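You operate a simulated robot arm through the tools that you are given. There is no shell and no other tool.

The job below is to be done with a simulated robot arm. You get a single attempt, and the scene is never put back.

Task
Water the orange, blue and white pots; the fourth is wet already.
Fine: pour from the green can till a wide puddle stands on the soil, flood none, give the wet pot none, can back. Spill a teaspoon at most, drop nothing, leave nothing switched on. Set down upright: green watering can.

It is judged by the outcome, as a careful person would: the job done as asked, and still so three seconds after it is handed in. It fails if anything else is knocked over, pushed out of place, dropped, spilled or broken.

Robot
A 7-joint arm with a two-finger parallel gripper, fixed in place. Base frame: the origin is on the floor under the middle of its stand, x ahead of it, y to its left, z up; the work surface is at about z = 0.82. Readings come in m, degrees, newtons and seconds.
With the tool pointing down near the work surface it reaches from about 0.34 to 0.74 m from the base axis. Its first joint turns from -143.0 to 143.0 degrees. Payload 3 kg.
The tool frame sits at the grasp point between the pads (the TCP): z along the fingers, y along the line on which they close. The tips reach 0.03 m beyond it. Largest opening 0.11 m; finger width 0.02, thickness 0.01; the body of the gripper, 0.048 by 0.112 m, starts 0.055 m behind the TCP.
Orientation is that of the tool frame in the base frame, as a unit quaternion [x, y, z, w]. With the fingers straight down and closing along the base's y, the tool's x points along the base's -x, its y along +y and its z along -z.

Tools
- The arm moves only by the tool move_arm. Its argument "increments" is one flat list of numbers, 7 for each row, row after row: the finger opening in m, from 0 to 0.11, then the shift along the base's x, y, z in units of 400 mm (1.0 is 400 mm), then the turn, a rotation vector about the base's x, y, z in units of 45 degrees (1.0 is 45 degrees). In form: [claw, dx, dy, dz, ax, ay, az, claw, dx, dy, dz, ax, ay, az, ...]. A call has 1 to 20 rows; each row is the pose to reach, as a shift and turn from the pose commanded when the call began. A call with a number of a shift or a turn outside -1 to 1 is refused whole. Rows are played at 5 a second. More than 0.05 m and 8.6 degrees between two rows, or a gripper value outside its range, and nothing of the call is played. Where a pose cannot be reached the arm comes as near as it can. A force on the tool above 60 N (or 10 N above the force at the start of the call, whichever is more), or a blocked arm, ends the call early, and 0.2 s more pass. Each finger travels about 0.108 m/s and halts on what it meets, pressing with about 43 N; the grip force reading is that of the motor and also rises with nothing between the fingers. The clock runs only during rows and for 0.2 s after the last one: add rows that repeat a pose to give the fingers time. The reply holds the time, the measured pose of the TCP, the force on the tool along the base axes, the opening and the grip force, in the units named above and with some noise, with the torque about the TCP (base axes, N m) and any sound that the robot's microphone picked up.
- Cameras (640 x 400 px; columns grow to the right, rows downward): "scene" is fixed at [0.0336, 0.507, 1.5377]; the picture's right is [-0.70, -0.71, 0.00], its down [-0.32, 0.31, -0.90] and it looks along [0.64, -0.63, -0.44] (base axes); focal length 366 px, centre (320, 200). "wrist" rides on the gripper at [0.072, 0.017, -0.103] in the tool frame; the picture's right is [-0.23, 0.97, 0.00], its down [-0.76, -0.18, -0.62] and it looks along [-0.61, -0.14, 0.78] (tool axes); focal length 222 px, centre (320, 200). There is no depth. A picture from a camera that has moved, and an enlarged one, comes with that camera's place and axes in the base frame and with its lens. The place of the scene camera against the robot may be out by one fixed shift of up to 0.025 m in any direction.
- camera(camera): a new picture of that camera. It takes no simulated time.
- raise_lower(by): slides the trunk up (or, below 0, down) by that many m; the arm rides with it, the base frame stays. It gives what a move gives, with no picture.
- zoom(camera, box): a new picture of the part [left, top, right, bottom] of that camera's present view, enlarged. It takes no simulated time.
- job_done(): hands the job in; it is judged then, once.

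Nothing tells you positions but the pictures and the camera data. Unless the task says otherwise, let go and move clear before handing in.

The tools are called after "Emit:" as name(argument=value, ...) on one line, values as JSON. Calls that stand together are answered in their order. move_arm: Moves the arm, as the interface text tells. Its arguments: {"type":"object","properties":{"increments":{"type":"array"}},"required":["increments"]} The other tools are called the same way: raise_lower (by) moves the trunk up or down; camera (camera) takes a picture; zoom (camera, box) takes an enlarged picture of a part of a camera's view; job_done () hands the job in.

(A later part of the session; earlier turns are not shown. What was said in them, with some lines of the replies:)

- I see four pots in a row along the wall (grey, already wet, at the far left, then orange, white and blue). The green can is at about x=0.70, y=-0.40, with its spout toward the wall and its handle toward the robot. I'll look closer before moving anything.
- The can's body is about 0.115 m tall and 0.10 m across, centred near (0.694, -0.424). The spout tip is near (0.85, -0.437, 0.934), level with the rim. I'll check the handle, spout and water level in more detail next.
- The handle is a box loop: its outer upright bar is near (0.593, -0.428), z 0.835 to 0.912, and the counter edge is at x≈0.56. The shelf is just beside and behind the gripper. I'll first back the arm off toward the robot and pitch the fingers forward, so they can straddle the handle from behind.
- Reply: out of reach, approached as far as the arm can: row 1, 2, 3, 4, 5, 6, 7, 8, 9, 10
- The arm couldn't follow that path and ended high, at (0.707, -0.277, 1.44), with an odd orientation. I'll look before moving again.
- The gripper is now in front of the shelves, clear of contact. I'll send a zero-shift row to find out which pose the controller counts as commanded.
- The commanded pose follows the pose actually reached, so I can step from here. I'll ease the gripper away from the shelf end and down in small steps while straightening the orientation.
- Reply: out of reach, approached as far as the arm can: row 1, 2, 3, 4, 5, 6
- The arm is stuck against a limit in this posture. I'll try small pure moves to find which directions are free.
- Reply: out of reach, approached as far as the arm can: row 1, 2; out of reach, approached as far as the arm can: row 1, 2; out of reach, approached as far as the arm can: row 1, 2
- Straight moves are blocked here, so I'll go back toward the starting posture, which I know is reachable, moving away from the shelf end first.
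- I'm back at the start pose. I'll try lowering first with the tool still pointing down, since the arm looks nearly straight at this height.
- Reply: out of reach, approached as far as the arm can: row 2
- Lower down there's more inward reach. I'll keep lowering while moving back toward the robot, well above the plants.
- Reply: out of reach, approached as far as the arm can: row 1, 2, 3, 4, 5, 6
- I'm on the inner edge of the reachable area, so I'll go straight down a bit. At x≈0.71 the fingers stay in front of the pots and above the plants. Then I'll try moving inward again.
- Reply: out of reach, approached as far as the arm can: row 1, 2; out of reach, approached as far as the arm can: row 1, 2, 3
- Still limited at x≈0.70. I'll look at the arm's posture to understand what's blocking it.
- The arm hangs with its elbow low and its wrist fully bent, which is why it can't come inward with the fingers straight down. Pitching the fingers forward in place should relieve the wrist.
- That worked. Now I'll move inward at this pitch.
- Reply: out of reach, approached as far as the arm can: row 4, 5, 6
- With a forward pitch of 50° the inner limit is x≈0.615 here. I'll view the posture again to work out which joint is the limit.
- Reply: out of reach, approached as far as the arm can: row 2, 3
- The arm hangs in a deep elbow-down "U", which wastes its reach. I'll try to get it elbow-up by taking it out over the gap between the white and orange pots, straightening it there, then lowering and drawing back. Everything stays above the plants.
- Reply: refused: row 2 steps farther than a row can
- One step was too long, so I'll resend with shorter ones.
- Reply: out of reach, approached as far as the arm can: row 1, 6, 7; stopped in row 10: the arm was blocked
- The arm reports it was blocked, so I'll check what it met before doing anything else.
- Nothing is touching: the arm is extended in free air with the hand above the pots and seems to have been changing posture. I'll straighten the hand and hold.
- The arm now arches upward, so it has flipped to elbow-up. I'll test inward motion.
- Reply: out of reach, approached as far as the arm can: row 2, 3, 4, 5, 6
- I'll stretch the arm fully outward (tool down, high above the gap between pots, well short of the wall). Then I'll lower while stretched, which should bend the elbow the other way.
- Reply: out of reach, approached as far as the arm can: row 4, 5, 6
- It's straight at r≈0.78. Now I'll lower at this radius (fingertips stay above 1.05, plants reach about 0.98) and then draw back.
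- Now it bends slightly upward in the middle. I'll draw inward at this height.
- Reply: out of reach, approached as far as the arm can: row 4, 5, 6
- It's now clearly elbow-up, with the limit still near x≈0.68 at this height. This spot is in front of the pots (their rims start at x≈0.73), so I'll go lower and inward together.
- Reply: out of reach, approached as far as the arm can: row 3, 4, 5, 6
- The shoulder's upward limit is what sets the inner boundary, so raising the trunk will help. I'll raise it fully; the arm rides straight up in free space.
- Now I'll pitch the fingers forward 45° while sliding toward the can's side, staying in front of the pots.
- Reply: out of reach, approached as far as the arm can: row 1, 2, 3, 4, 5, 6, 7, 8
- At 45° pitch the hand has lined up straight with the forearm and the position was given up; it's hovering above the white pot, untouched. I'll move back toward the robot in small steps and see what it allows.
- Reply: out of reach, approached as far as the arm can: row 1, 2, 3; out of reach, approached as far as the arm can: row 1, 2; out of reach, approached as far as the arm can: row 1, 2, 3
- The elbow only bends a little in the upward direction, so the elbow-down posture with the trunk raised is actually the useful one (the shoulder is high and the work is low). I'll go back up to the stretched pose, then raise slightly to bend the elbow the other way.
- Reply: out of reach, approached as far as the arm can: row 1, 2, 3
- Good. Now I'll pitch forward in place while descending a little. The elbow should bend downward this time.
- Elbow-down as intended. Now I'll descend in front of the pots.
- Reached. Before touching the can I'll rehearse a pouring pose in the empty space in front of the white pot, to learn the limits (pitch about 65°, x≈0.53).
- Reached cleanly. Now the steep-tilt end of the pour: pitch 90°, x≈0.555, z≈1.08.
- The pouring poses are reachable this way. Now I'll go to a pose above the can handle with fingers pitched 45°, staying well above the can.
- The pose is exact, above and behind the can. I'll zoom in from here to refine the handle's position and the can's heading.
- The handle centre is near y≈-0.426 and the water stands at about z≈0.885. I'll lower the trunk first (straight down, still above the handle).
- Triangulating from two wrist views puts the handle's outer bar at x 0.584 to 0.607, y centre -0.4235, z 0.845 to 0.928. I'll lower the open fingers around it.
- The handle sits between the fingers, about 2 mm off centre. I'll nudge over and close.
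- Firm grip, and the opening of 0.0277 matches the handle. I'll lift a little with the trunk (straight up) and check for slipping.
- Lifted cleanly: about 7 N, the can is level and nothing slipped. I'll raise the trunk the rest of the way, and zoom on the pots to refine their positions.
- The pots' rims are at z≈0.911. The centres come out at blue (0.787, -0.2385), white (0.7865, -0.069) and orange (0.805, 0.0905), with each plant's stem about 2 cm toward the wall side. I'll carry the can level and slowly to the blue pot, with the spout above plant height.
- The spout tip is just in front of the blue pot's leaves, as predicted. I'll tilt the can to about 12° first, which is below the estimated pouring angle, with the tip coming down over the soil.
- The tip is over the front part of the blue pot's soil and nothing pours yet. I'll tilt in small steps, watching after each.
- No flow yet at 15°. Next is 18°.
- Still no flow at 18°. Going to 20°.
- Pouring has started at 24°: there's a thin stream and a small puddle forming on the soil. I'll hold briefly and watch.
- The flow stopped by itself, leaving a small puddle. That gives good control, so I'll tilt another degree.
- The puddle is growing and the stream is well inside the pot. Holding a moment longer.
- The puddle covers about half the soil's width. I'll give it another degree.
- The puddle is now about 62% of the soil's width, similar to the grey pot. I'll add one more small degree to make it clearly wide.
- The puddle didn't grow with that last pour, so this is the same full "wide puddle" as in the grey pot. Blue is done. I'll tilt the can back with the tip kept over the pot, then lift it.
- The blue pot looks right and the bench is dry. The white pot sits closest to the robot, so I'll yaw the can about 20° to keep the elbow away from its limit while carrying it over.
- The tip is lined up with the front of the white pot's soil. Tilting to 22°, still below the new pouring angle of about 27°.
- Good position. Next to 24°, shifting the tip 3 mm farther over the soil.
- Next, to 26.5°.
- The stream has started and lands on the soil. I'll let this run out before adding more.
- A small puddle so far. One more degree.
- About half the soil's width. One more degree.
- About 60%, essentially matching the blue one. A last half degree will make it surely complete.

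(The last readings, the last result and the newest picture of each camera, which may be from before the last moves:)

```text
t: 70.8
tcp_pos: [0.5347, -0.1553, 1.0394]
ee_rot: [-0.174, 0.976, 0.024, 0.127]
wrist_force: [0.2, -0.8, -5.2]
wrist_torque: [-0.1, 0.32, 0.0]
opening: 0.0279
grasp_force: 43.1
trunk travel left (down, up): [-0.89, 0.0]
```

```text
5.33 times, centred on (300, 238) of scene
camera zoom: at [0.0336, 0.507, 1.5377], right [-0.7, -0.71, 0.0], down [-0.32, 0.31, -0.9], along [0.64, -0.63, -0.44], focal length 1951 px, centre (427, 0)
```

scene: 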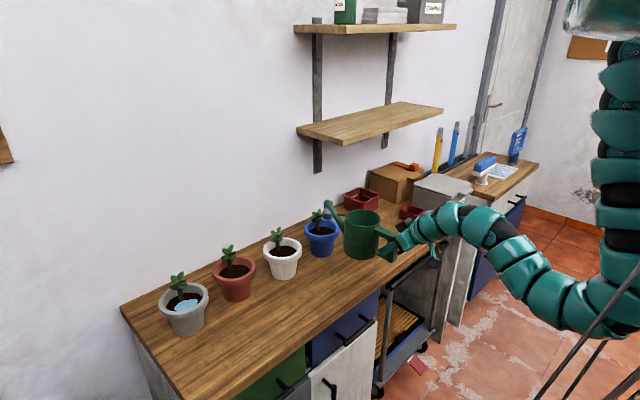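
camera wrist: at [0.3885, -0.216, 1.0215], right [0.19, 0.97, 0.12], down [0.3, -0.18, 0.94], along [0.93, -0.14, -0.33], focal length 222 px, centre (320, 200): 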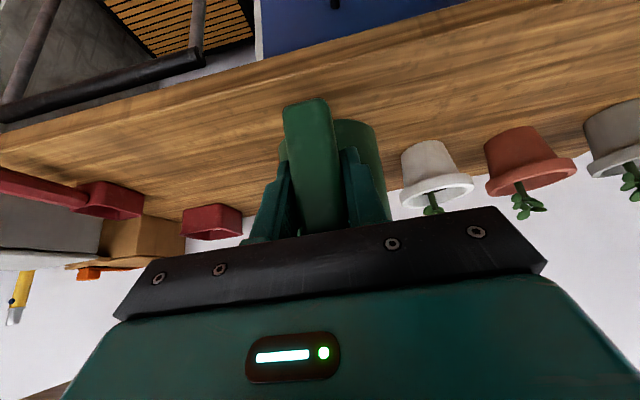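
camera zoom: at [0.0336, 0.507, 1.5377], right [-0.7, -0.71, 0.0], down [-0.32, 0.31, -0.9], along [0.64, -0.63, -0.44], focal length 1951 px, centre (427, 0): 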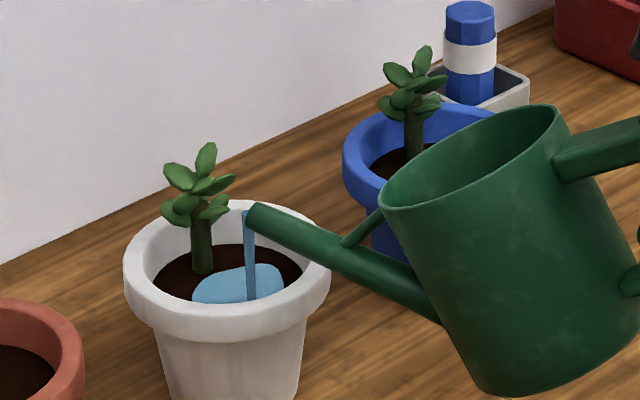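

The white pot's puddle is as wide as the others, so I'm stopping here: tilting back with the tip kept over the pot.

Emit:
move_arm(increments=[0.0, -0.0093, -0.0033, -0.0268, 0.0228, -0.0627, 0, 0.0, -0.0168, -0.006, -0.052, 0.0456, -0.1253, 0, 0.0, -0.0225, -0.0083, -0.075, 0.0684, -0.188, 0, 0.0, -0.027, -0.0098, -0.0933, 0.0912, -0.2507, 0, 0.0, -0.0295, -0.0108, -0.1043, 0.114, -0.3133, 0, 0.0, -0.0305, -0.011, -0.118, 0.1368, -0.376, 0, 0.0, -0.0303, -0.011, -0.1153, 0.152, -0.4178, 0, 0.0, -0.0303, -0.011, -0.1153, 0.152, -0.4178, 0])

Emit:
zoom(camera="scene", box=[230, 180, 370, 285])

```text
t: 72.7
tcp_pos: [0.5235, -0.1588, 0.9916]
ee_rot: [-0.166, 0.939, 0.053, 0.296]
wrist_force: [0.6, -0.1, -4.8]
wrist_torque: [-0.14, 0.36, 0.0]
opening: 0.0277
grasp_force: 43.1
trunk travel left (down, up): [-0.89, 0.0]
```

```text
3.81 times, centred on (300, 232) of scene
camera zoom: at [0.0336, 0.507, 1.5377], right [-0.7, -0.71, 0.0], down [-0.32, 0.31, -0.9], along [0.64, -0.63, -0.44], focal length 1394 px, centre (396, 76)
```

zoom: 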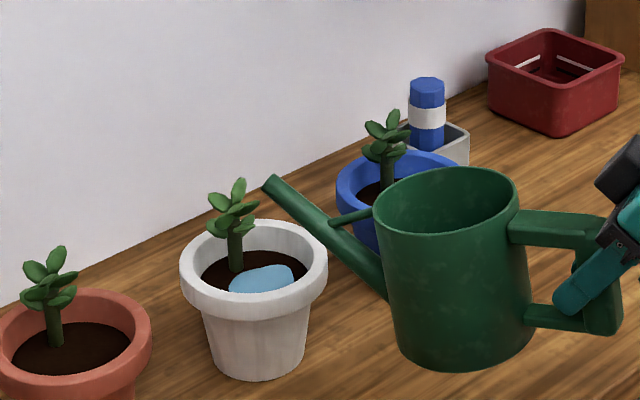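

The white pot is done and dry around. Next I'll carry the can over to the orange pot.

Emit:
move_arm(increments=[0.0, 0.0012, 0.012, 0, 0, 0, 0, 0.0, 0.0042, 0.04, 0, 0, 0, 0, 0.0, 0.0083, 0.08, 0, 0, 0, 0, 0.0, 0.0129, 0.123, 0, 0, 0, 0, 0.0, 0.0174, 0.167, 0, 0, 0, 0, 0.0, 0.022, 0.211, 0, 0, 0, 0, 0.0, 0.0266, 0.255, 0, 0, 0, 0, 0.0, 0.0311, 0.299, 0, 0, 0, 0, 0.0, 0.0357, 0.342, 0, 0, 0, 0, 0.0, 0.0394, 0.378, 0, 0, 0, 0, 0.0, 0.0412, 0.394, 0, 0, 0, 0, 0.0, 0.0415, 0.398, 0, 0, 0, 0])

Emit:
camera(camera="scene")

Emit:
zoom(camera="scene", box=[190, 190, 330, 305])

```text
t: 75.2
tcp_pos: [0.5391, 0.0008, 0.9912]
ee_rot: [-0.167, 0.939, 0.054, 0.295]
wrist_force: [-0.2, -0.5, -4.5]
wrist_torque: [-0.17, 0.35, 0.06]
opening: 0.0281
grasp_force: 43.0
trunk travel left (down, up): [-0.89, 0.0]
```

```text
taken
```

scene: 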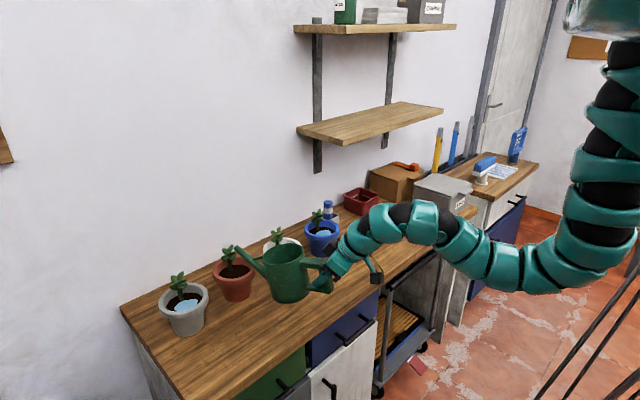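

```text
3.48 times, centred on (260, 248) of scene
camera zoom: at [0.0336, 0.507, 1.5377], right [-0.7, -0.71, 0.0], down [-0.32, 0.31, -0.9], along [0.64, -0.63, -0.44], focal length 1272 px, centre (529, 35)
```

zoom: 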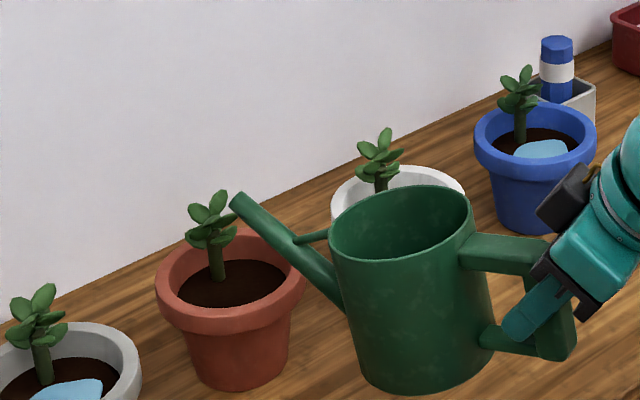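

Lined up over the orange pot. Tilting to 27°, below the next pouring angle of about 30°.

Emit:
move_arm(increments=[0.0, 0, 0, 0.0035, -0.0228, 0.0627, 0, 0.0, 0.0013, 0.0005, 0.012, -0.0456, 0.1253, 0, 0.0, 0.0048, 0.0018, 0.0205, -0.0684, 0.188, 0, 0.0, 0.0093, 0.0035, 0.0388, -0.0912, 0.2507, 0, 0.0, 0.016, 0.0058, 0.0718, -0.114, 0.3133, 0, 0.0, 0.021, 0.0078, 0.0935, -0.1292, 0.3551, 0, 0.0, 0.021, 0.0078, 0.0935, -0.1292, 0.3551, 0])

Emit:
zoom(camera="scene", box=[195, 220, 305, 305])

```text
t: 76.8
tcp_pos: [0.5482, 0.0042, 1.0307]
ee_rot: [-0.172, 0.973, 0.027, 0.154]
wrist_force: [-0.6, 0.1, -4.9]
wrist_torque: [-0.12, 0.32, -0.02]
opening: 0.0277
grasp_force: 43.0
trunk travel left (down, up): [-0.89, 0.0]
```

```text
4.71 times, centred on (250, 262) of scene
camera zoom: at [0.0336, 0.507, 1.5377], right [-0.7, -0.71, 0.0], down [-0.32, 0.31, -0.9], along [0.64, -0.63, -0.44], focal length 1721 px, centre (649, -94)
```

zoom: 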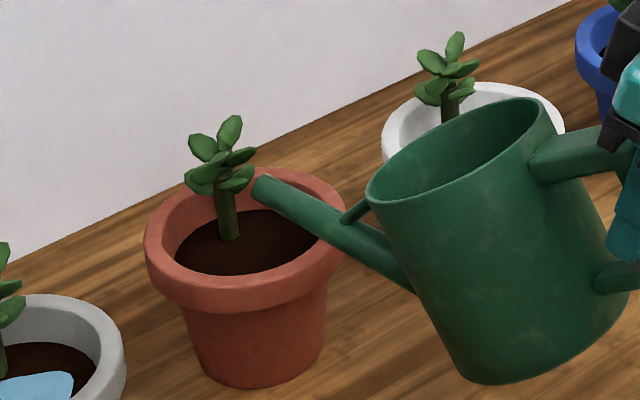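

Good. On to 29°.

Emit:
move_arm(increments=[0.0, 0.003, 0.001, 0.0107, -0.0076, 0.0209, 0, 0.0, 0.006, 0.002, 0.0213, -0.0152, 0.0418, 0, 0.0, 0.006, 0.002, 0.0213, -0.0152, 0.0418, 0])

Emit:
zoom(camera="scene", box=[195, 220, 305, 305])

```text
t: 77.7
tcp_pos: [0.551, 0.0055, 1.0394]
ee_rot: [-0.173, 0.975, 0.025, 0.137]
wrist_force: [-0.5, -0.3, -5.0]
wrist_torque: [-0.11, 0.3, 0.0]
opening: 0.0279
grasp_force: 42.4
trunk travel left (down, up): [-0.89, 0.0]
```

```text
4.71 times, centred on (250, 262) of scene
camera zoom: at [0.0336, 0.507, 1.5377], right [-0.7, -0.71, 0.0], down [-0.32, 0.31, -0.9], along [0.64, -0.63, -0.44], focal length 1721 px, centre (649, -94)
```

zoom: 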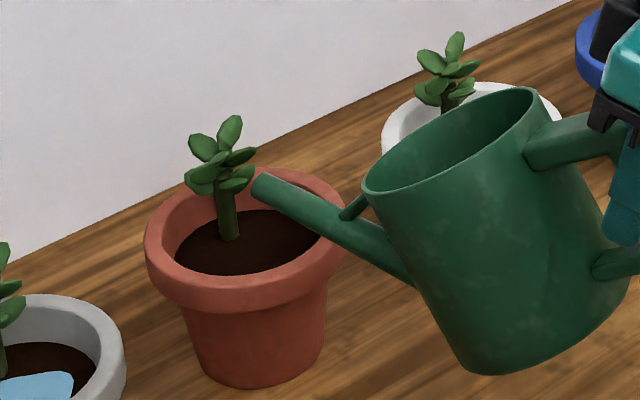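

Emit:
move_arm(increments=[0.0, 0.0025, 0.0009, 0.008, -0.0057, 0.0157, 0, 0.0, 0.005, 0.0018, 0.016, -0.0114, 0.0313, 0])

Emit:
zoom(camera="scene", box=[195, 220, 305, 305])

```text
t: 78.2
tcp_pos: [0.5536, 0.0052, 1.0457]
ee_rot: [-0.173, 0.977, 0.023, 0.122]
wrist_force: [0.3, 0.6, -4.1]
wrist_torque: [-0.14, 0.28, 0.01]
opening: 0.028
grasp_force: 43.2
trunk travel left (down, up): [-0.89, 0.0]
```

```text
4.71 times, centred on (250, 262) of scene
camera zoom: at [0.0336, 0.507, 1.5377], right [-0.7, -0.71, 0.0], down [-0.32, 0.31, -0.9], along [0.64, -0.63, -0.44], focal length 1721 px, centre (649, -94)
```

zoom: 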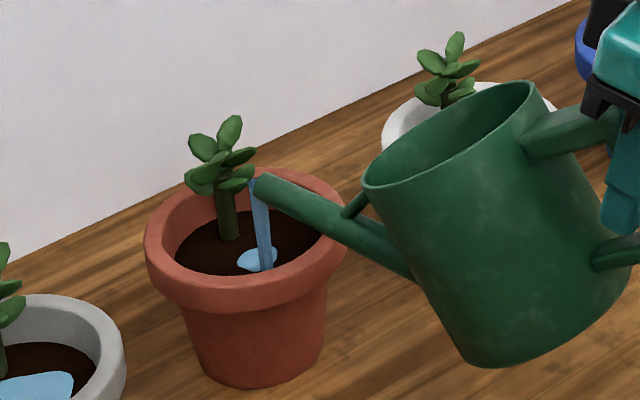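

Pouring onto the soil. Holding.

Emit:
move_arm(increments=[0.0, 0, 0, 0, 0, 0, 0])

Emit:
zoom(camera="scene", box=[195, 220, 305, 305])

```text
t: 78.7
tcp_pos: [0.5521, 0.0055, 1.0464]
ee_rot: [-0.174, 0.977, 0.022, 0.123]
wrist_force: [-0.5, 0.8, -4.6]
wrist_torque: [-0.14, 0.28, 0.0]
opening: 0.0279
grasp_force: 43.0
trunk travel left (down, up): [-0.89, 0.0]
```

```text
4.71 times, centred on (250, 262) of scene
camera zoom: at [0.0336, 0.507, 1.5377], right [-0.7, -0.71, 0.0], down [-0.32, 0.31, -0.9], along [0.64, -0.63, -0.44], focal length 1721 px, centre (649, -94)
```

zoom: 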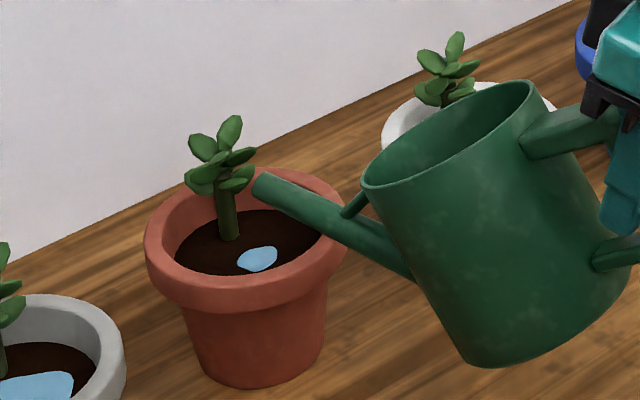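

A small puddle. Next degree.

Emit:
move_arm(increments=[0.0, 0.0033, 0.0012, 0.0107, -0.0076, 0.0209, 0, 0.0, 0.0033, 0.0012, 0.0107, -0.0076, 0.0209, 0, 0.0, 0.0033, 0.0012, 0.0107, -0.0076, 0.0209, 0, 0.0, 0.0033, 0.0012, 0.0107, -0.0076, 0.0209, 0])

Emit:
zoom(camera="scene", box=[195, 220, 305, 305])

```text
t: 79.7
tcp_pos: [0.5541, 0.0065, 1.0501]
ee_rot: [-0.174, 0.978, 0.022, 0.114]
wrist_force: [-0.8, 0.4, -3.3]
wrist_torque: [-0.12, 0.27, -0.01]
opening: 0.0276
grasp_force: 43.0
trunk travel left (down, up): [-0.89, 0.0]
```

```text
4.71 times, centred on (250, 262) of scene
camera zoom: at [0.0336, 0.507, 1.5377], right [-0.7, -0.71, 0.0], down [-0.32, 0.31, -0.9], along [0.64, -0.63, -0.44], focal length 1721 px, centre (649, -94)
```

zoom: 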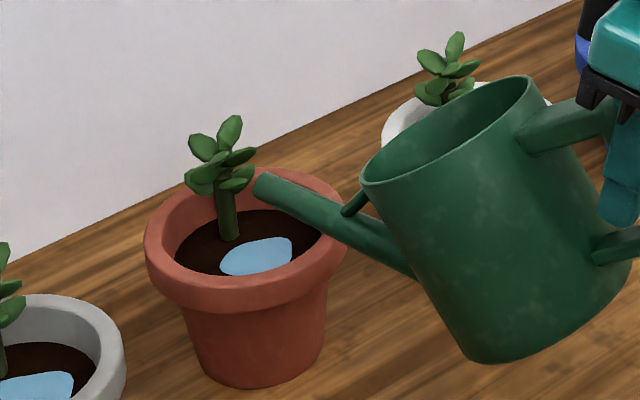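

Half width. Next degree.

Emit:
move_arm(increments=[0.0, 0.0037, 0.0013, 0.0106, -0.0076, 0.0209, 0, 0.0, 0.0037, 0.0013, 0.0106, -0.0076, 0.0209, 0, 0.0, 0.0037, 0.0013, 0.0106, -0.0076, 0.0209, 0, 0.0, 0.0037, 0.0013, 0.0106, -0.0076, 0.0209, 0])

Emit:
zoom(camera="scene", box=[195, 220, 305, 305])

```text
t: 80.7
tcp_pos: [0.5555, 0.0066, 1.0537]
ee_rot: [-0.173, 0.979, 0.019, 0.106]
wrist_force: [-0.6, -0.9, -2.9]
wrist_torque: [-0.06, 0.27, 0.0]
opening: 0.0279
grasp_force: 43.3
trunk travel left (down, up): [-0.89, 0.0]
```

```text
4.71 times, centred on (250, 262) of scene
camera zoom: at [0.0336, 0.507, 1.5377], right [-0.7, -0.71, 0.0], down [-0.32, 0.31, -0.9], along [0.64, -0.63, -0.44], focal length 1721 px, centre (649, -94)
```

zoom: 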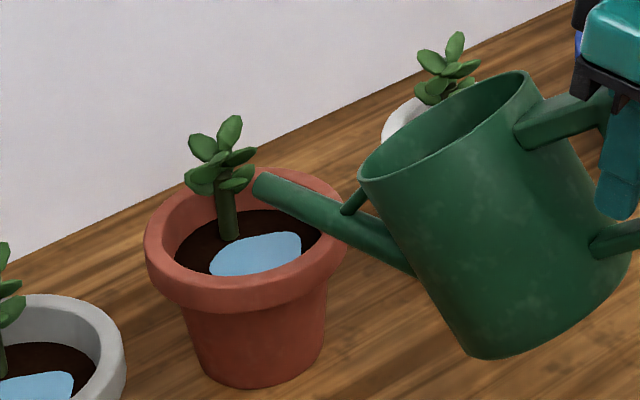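

65% of the soil's width, matching the others. I'll give the same last half degree as for the white one, then stop.

Emit:
move_arm(increments=[0.0, 0.0018, 0.0006, 0.0053, -0.0038, 0.0105, 0, 0.0, 0.0018, 0.0006, 0.0053, -0.0038, 0.0105, 0, 0.0, 0.0018, 0.0006, 0.0053, -0.0038, 0.0105, 0])

Emit:
zoom(camera="scene", box=[195, 220, 305, 305])

```text
t: 81.5
tcp_pos: [0.5553, 0.0058, 1.0561]
ee_rot: [-0.174, 0.979, 0.019, 0.102]
wrist_force: [0.4, -0.9, -4.0]
wrist_torque: [-0.11, 0.26, 0.0]
opening: 0.0279
grasp_force: 42.8
trunk travel left (down, up): [-0.89, 0.0]
```

```text
4.71 times, centred on (250, 262) of scene
camera zoom: at [0.0336, 0.507, 1.5377], right [-0.7, -0.71, 0.0], down [-0.32, 0.31, -0.9], along [0.64, -0.63, -0.44], focal length 1721 px, centre (649, -94)
```

zoom: 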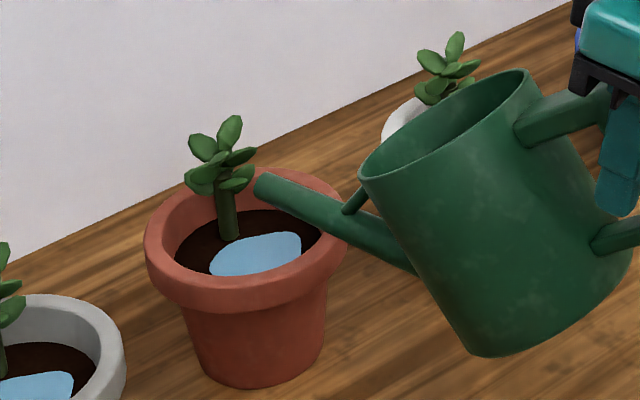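

All three puddles match. I'm tilting the can back over the orange pot.

Emit:
move_arm(increments=[0.0, -0.0105, -0.0035, -0.0318, 0.0228, -0.0627, 0, 0.0, -0.0198, -0.0068, -0.0588, 0.0456, -0.1253, 0, 0.0, -0.0273, -0.0095, -0.0815, 0.0684, -0.188, 0, 0.0, -0.033, -0.0118, -0.0995, 0.0912, -0.2507, 0, 0.0, -0.0375, -0.0133, -0.1178, 0.114, -0.3133, 0, 0.0, -0.04, -0.0143, -0.1313, 0.1368, -0.376, 0, 0.0, -0.041, -0.0145, -0.145, 0.1596, -0.4387, 0, 0.0, -0.0405, -0.0145, -0.156, 0.176, -0.484, 0, 0.0, -0.0398, -0.0143, -0.1648, 0.19, -0.5223, 0, 0.0, -0.0398, -0.0143, -0.1648, 0.19, -0.5223, 0])

Emit:
camera(camera="scene")

Emit:
zoom(camera="scene", box=[150, 200, 350, 340])

```text
t: 83.7
tcp_pos: [0.5401, 0.0012, 0.9904]
ee_rot: [-0.166, 0.934, 0.055, 0.313]
wrist_force: [-0.2, 1.1, -3.5]
wrist_torque: [-0.12, 0.31, 0.02]
opening: 0.0281
grasp_force: 42.9
trunk travel left (down, up): [-0.89, 0.0]
```

```text
taken
```

scene: 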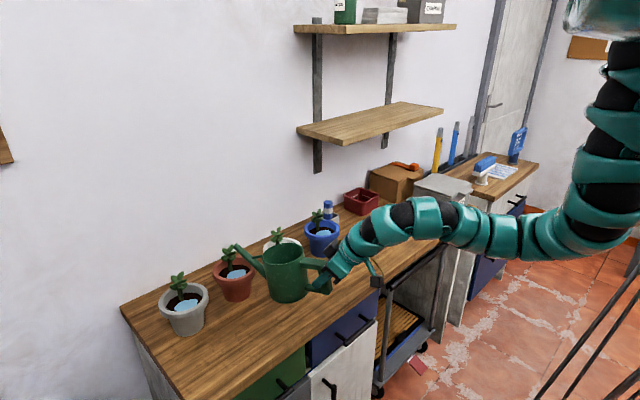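

```text
2.86 times, centred on (250, 270) of scene
camera zoom: at [0.0336, 0.507, 1.5377], right [-0.7, -0.71, 0.0], down [-0.32, 0.31, -0.9], along [0.64, -0.63, -0.44], focal length 1045 px, centre (520, 0)
```

zoom: 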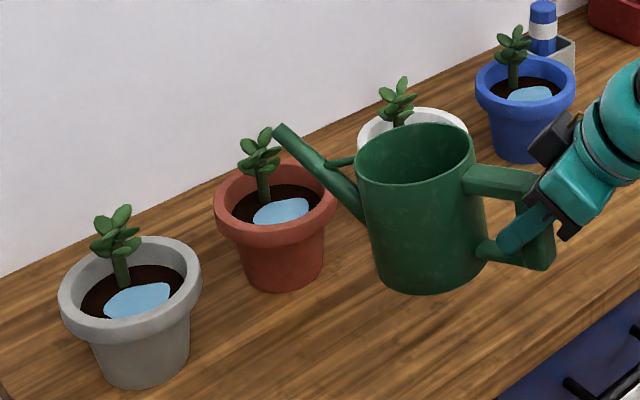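

All puddles match the grey pot's, and the bench is dry. I'll carry the can back along the same path, undoing the yaw on the way.

Emit:
move_arm(increments=[0.0, -0.0012, -0.012, 0, 0, 0, 0, 0.0, -0.0042, -0.04, 0, 0, 0, 0, 0.0, -0.0085, -0.08, 0, 0, 0, 0, 0.0, -0.0132, -0.123, 0, 0, 0, 0, 0.0, -0.0178, -0.167, 0, 0, 0, 0, 0.0, -0.0225, -0.211, 0, 0, 0, 0, 0.0, -0.0272, -0.255, 0, 0, 0, 0, 0.0, -0.0319, -0.299, 0, 0, 0, 0, 0.0, -0.0366, -0.342, 0, 0, 0, 0, 0.0, -0.0404, -0.378, 0, 0, 0, -0.01, 0.0, -0.047, -0.413, 0, 0, 0, -0.04, 0.0, -0.0555, -0.4425, 0, 0, 0, -0.107, 0.0, -0.0637, -0.47, 0, 0, 0, -0.173, 0.0, -0.072, -0.498, 0, 0, 0, -0.24, 0.0, -0.08, -0.525, 0, 0, 0, -0.307, 0.0, -0.0882, -0.5525, 0, 0, 0, -0.373, 0.0, -0.094, -0.573, 0, 0, 0, -0.42, 0.0, -0.097, -0.5825, 0, 0, 0, -0.4444, 0.0, -0.097, -0.5825, 0, 0, 0, -0.4444])

Emit:
camera(camera="scene")

```text
t: 87.7
tcp_pos: [0.5021, -0.2322, 0.9903]
ee_rot: [-0.001, 0.949, 0.0, 0.316]
wrist_force: [0.3, -0.6, -4.1]
wrist_torque: [-0.01, 0.35, 0.0]
opening: 0.0278
grasp_force: 42.8
trunk travel left (down, up): [-0.89, 0.0]
```

```text
taken
```

scene: 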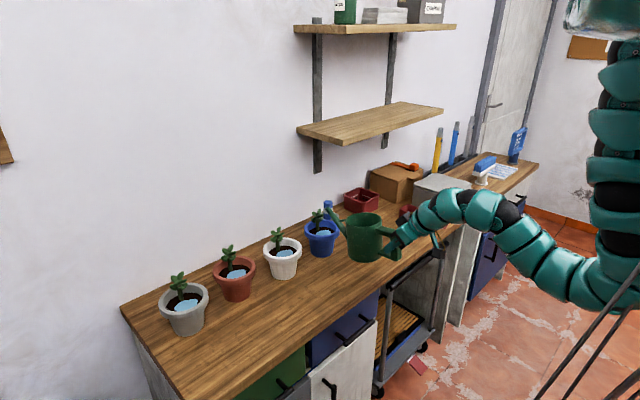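

All good. Now I'll level the can and carry it back to its original line at y=-0.424, still lifted.

Emit:
move_arm(increments=[0.0, 0.002, -0.008, -0.003, 0, -0.025, 0, 0.0, 0.005, -0.03, -0.007, 0, -0.06, 0, 0.0, 0.009, -0.065, -0.012, 0, -0.1, 0, 0.0, 0.013, -0.105, -0.017, 0, -0.14, 0, 0.0, 0.017, -0.15, -0.022, 0, -0.165, 0, 0.0, 0.02, -0.195, -0.025, 0, -0.1778, 0, 0.0, 0.024, -0.24, -0.026, 0, -0.1778, 0, 0.0, 0.024, -0.285, -0.026, 0, -0.1778, 0, 0.0, 0.024, -0.33, -0.026, 0, -0.1778, 0, 0.0, 0.024, -0.375, -0.026, 0, -0.1778, 0, 0.0, 0.024, -0.415, -0.026, 0, -0.1778, 0, 0.0, 0.024, -0.45, -0.026, 0, -0.1778, 0, 0.0, 0.024, -0.472, -0.026, 0, -0.1778, 0, 0.0, 0.024, -0.48, -0.026, 0, -0.1778, 0, 0.0, 0.024, -0.48, -0.026, 0, -0.1778, 0])

Emit:
zoom(camera="scene", box=[320, 150, 480, 270])

```text
t: 90.8
tcp_pos: [0.511, -0.4243, 0.9789]
ee_rot: [-0.001, 0.924, 0.0, 0.382]
wrist_force: [0.0, 0.0, -3.9]
wrist_torque: [0.0, 0.36, 0.03]
opening: 0.0279
grasp_force: 42.9
trunk travel left (down, up): [-0.89, 0.0]
```

```text
3.33 times, centred on (400, 210) of scene
camera zoom: at [0.0336, 0.507, 1.5377], right [-0.7, -0.71, 0.0], down [-0.32, 0.31, -0.9], along [0.64, -0.63, -0.44], focal length 1219 px, centre (53, 167)
```

zoom: 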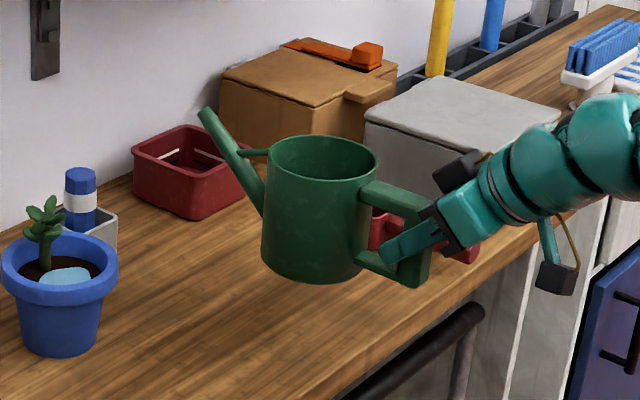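

Level and lined up. Moving forward to above the original spot.

Emit:
move_arm(increments=[0.0, 0.01, 0, 0, 0, 0, 0, 0.0, 0.035, 0, 0, 0, 0, 0, 0.0, 0.075, 0, 0, 0, 0, 0, 0.0, 0.115, 0, 0, 0, 0, 0, 0.0, 0.155, 0, 0, 0, 0, 0, 0.0, 0.188, 0, 0, 0, 0, 0, 0.0, 0.206, 0, 0, 0, 0, 0, 0.0, 0.211, 0, 0, 0, 0, 0, 0.0, 0.211, 0, 0, 0, 0, 0])

Emit:
raise_lower(by=-0.075)

Emit:
zoom(camera="scene", box=[340, 180, 450, 260])

```text
t: 92.8
tcp_pos: [0.5957, -0.4227, 0.9803]
ee_rot: [0.0, 0.924, 0.0, 0.382]
wrist_force: [0.8, -0.2, -3.3]
wrist_torque: [0.04, 0.36, 0.02]
opening: 0.0281
grasp_force: 42.5
trunk travel left (down, up): [-0.89, 0.0]
```

```text
t: 94.0
tcp_pos: [0.5949, -0.4243, 0.9056]
ee_rot: [-0.001, 0.924, 0.0, 0.382]
wrist_force: [0.2, 0.5, -3.0]
wrist_torque: [0.01, 0.38, -0.01]
opening: 0.0279
grasp_force: 42.7
trunk travel left (down, up): [-0.815, 0.075]
```

```text
5.00 times, centred on (395, 220) of scene
camera zoom: at [0.0336, 0.507, 1.5377], right [-0.7, -0.71, 0.0], down [-0.32, 0.31, -0.9], along [0.64, -0.63, -0.44], focal length 1829 px, centre (-55, 100)
```

zoom: 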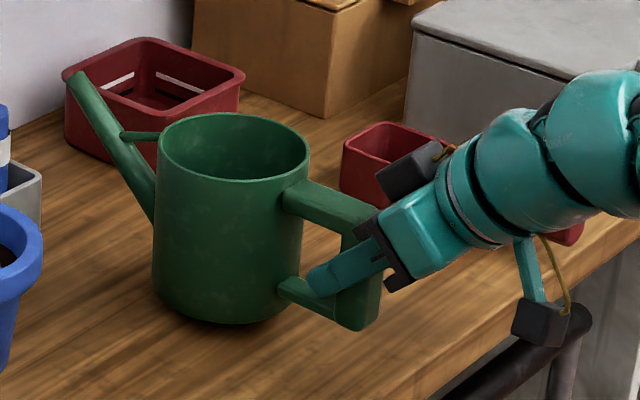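

The can is about 15 mm above the bench. I'll lower the last bit slowly with the arm, watching the force.

Emit:
move_arm(increments=[0.0, 0, 0, -0.007, 0, 0, 0, 0.0, 0, 0, -0.014, 0, 0, 0, 0.0, 0, 0, -0.021, 0, 0, 0, 0.0, 0, 0, -0.027, 0, 0, 0, 0.0, 0, 0, -0.031, 0, 0, 0, 0.0, 0, 0, -0.034, 0, 0, 0])

```text
t: 95.4
tcp_pos: [0.5949, -0.4235, 0.8917]
ee_rot: [-0.002, 0.924, 0.001, 0.381]
wrist_force: [0.0, 0.8, -4.0]
wrist_torque: [0.01, 0.34, 0.0]
opening: 0.028
grasp_force: 43.4
trunk travel left (down, up): [-0.815, 0.075]
```

Emit:
move_arm(increments=[0.0, 0, 0, -0.0025, 0, 0, 0, 0.0, 0, 0, -0.005, 0, 0, 0, 0.0, 0, 0, -0.005, 0, 0, 0])

Emit:
zoom(camera="scene", box=[340, 180, 450, 260])

```text
t: 96.2
tcp_pos: [0.5944, -0.4226, 0.8892]
ee_rot: [-0.002, 0.924, 0.001, 0.383]
wrist_force: [0.6, -1.5, 2.7]
wrist_torque: [-0.07, -0.67, -0.13]
opening: 0.0277
grasp_force: 42.9
trunk travel left (down, up): [-0.815, 0.075]
```

```text
5.00 times, centred on (395, 220) of scene
camera zoom: at [0.0336, 0.507, 1.5377], right [-0.7, -0.71, 0.0], down [-0.32, 0.31, -0.9], along [0.64, -0.63, -0.44], focal length 1829 px, centre (-55, 100)
```

zoom: 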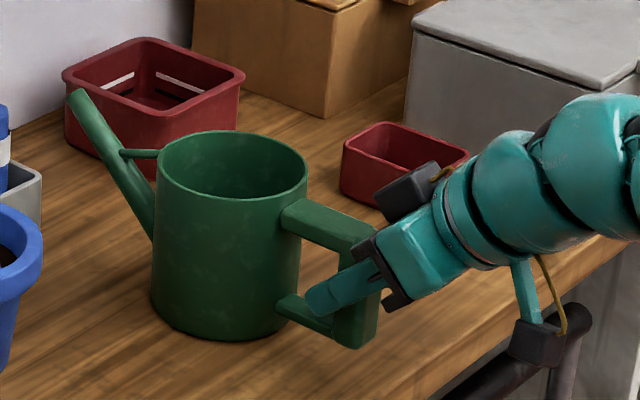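

The front edge of the base touches first, so the can turned about a degree in the grip. I'll rotate it back gently to set it flat before releasing.

Emit:
move_arm(increments=[0.0, 0, 0, -0.0016, 0, -0.006, 0, 0.0, 0, 0, -0.0032, 0, -0.0115, 0, 0.0, 0, 0, -0.0032, 0, -0.0115, 0])

```text
t: 97.0
tcp_pos: [0.5937, -0.4234, 0.8898]
ee_rot: [0.0, 0.922, -0.001, 0.388]
wrist_force: [-1.1, -2.9, 7.5]
wrist_torque: [-0.05, -0.29, -0.16]
opening: 0.0276
grasp_force: 43.6
trunk travel left (down, up): [-0.815, 0.075]
```

It's now bearing flat. I'll ease off the downward press and open the fingers gradually.

Emit:
move_arm(increments=[0.0, 0, 0, 0.0025, 0, 0, 0, 0.0, 0, 0, 0.0025, 0, 0, 0])

Emit:
move_arm(increments=[0.032, 0, 0, 0, 0, 0, 0, 0.04, 0, 0, 0, 0, 0, 0, 0.06, 0, 0, 0, 0, 0, 0, 0.09, 0, 0, 0, 0, 0, 0, 0.11, 0, 0, 0, 0, 0, 0, 0.11, 0, 0, 0, 0, 0, 0])

Emit:
zoom(camera="scene", box=[340, 180, 450, 260])

Emit:
camera(camera="wrist")

```text
t: 97.6
tcp_pos: [0.5945, -0.4229, 0.8899]
ee_rot: [0.0, 0.922, 0.0, 0.387]
wrist_force: [1.1, -1.6, 3.9]
wrist_torque: [-0.14, -0.14, -0.18]
opening: 0.0276
grasp_force: 43.0
trunk travel left (down, up): [-0.815, 0.075]
```

```text
t: 99.0
tcp_pos: [0.5934, -0.422, 0.8896]
ee_rot: [-0.001, 0.922, 0.0, 0.386]
wrist_force: [0.2, -0.4, 0.6]
wrist_torque: [-0.01, -0.02, -0.02]
opening: 0.1101
grasp_force: 0.0
trunk travel left (down, up): [-0.815, 0.075]
```

```text
5.00 times, centred on (395, 220) of scene
camera zoom: at [0.0336, 0.507, 1.5377], right [-0.7, -0.71, 0.0], down [-0.32, 0.31, -0.9], along [0.64, -0.63, -0.44], focal length 1829 px, centre (-55, 100)
```

zoom: 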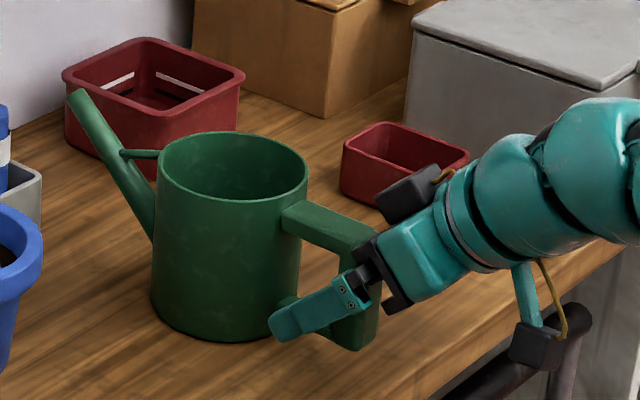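

```text
taken
camera wrist: at [0.4697, -0.4068, 0.9107], right [0.16, 0.97, 0.16], down [0.09, -0.18, 0.98], along [0.98, -0.14, -0.12], focal length 222 px, centre (320, 200)
```

wrist: 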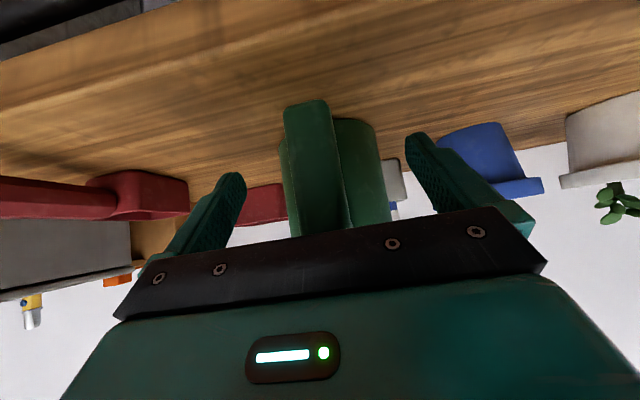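

The can stands upright and free. I'll back the open fingers straight out along their axis, away from the handle.

Emit:
move_arm(increments=[0.11, -0.02, 0, 0.02, 0, 0, 0, 0.11, -0.055, 0, 0.055, 0, 0, 0, 0.11, -0.1, 0, 0.1, 0, 0, 0, 0.11, -0.15, 0, 0.15, 0, 0, 0, 0.11, -0.2, 0, 0.2, 0, 0, 0, 0.11, -0.2, 0, 0.2, 0, 0, 0])

Emit:
raise_lower(by=0.07)

Emit:
camera(camera="scene")

Emit:
zoom(camera="scene", box=[280, 160, 480, 285])

Emit:
zoom(camera="scene", box=[140, 200, 350, 345])

Emit:
camera(camera="wrist")

```text
t: 100.4
tcp_pos: [0.5164, -0.425, 0.969]
ee_rot: [-0.001, 0.922, 0.001, 0.386]
wrist_force: [0.4, 0.0, 0.4]
wrist_torque: [0.03, 0.05, -0.01]
opening: 0.1101
grasp_force: 0.1
trunk travel left (down, up): [-0.815, 0.075]
```

```text
t: 101.5
tcp_pos: [0.5167, -0.424, 1.0396]
ee_rot: [0.0, 0.922, 0.0, 0.387]
wrist_force: [-0.5, 1.0, 0.8]
wrist_torque: [0.02, 0.0, 0.0]
opening: 0.11
grasp_force: 0.0
trunk travel left (down, up): [-0.885, 0.005]
```

```text
taken
```

scene: 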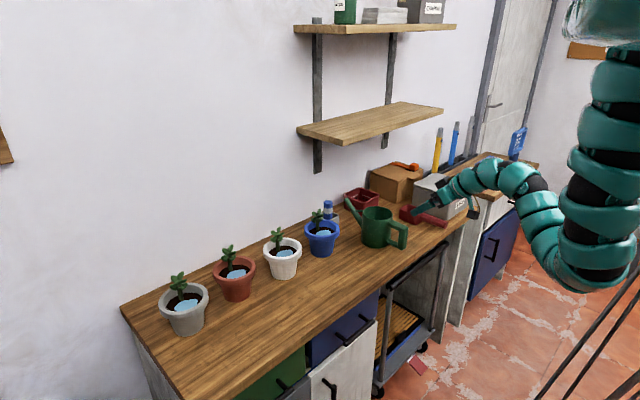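

```text
3.20 times, centred on (380, 222) of scene
camera zoom: at [0.0336, 0.507, 1.5377], right [-0.7, -0.71, 0.0], down [-0.32, 0.31, -0.9], along [0.64, -0.63, -0.44], focal length 1171 px, centre (128, 128)
```

zoom: 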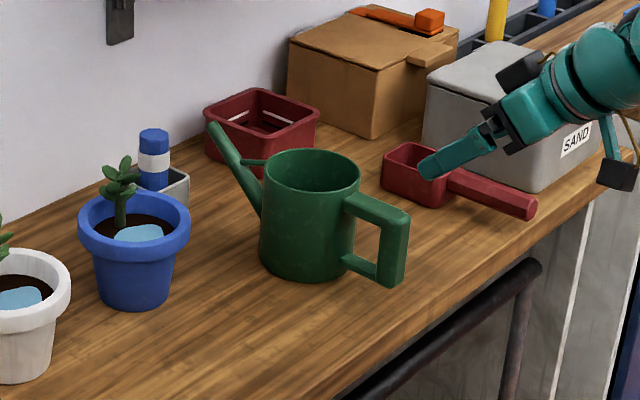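

```text
2.76 times, centred on (245, 272) of scene
camera zoom: at [0.0336, 0.507, 1.5377], right [-0.7, -0.71, 0.0], down [-0.32, 0.31, -0.9], along [0.64, -0.63, -0.44], focal length 1009 px, centre (527, 0)
```

zoom: 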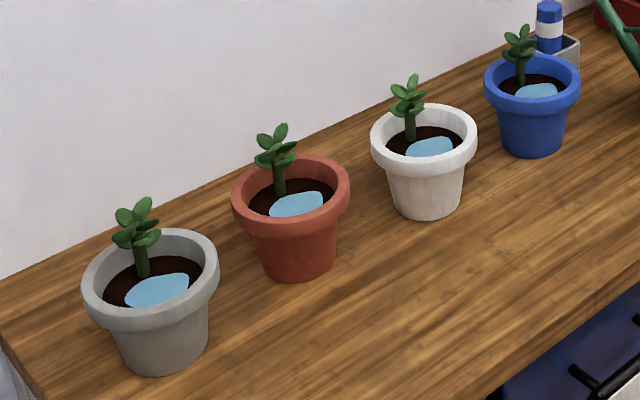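

```text
taken
camera wrist: at [0.3909, -0.4073, 1.0606], right [0.16, 0.97, 0.16], down [0.09, -0.18, 0.98], along [0.98, -0.14, -0.12], focal length 222 px, centre (320, 200)
```

wrist: 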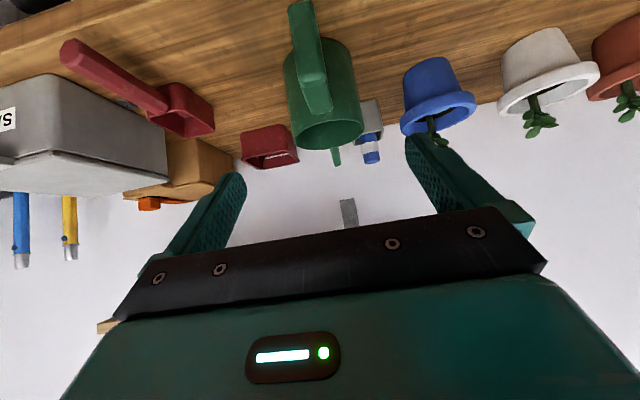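

All four pots now show equally wide puddles, with the grey one untouched. The can stands upright on its original spot, the bench is dry, and the gripper is open and clear, so I'm handing in.

Emit:
job_done()

```text
The job is handed in.
```

I watered the orange, blue and white pots from the green can. Each now has a puddle across about 60–65% of the soil's width, much like the one already in the grey pot. The grey pot got no water.

The can is back on its original spot, upright and released, and the gripper is open and clear of it. In the last pictures the bench around the pots looks dry, with nothing moved or knocked over. Nothing was switched on.

The can slipped about a degree in the grip while I carried it. I levelled it against the bench before letting go.
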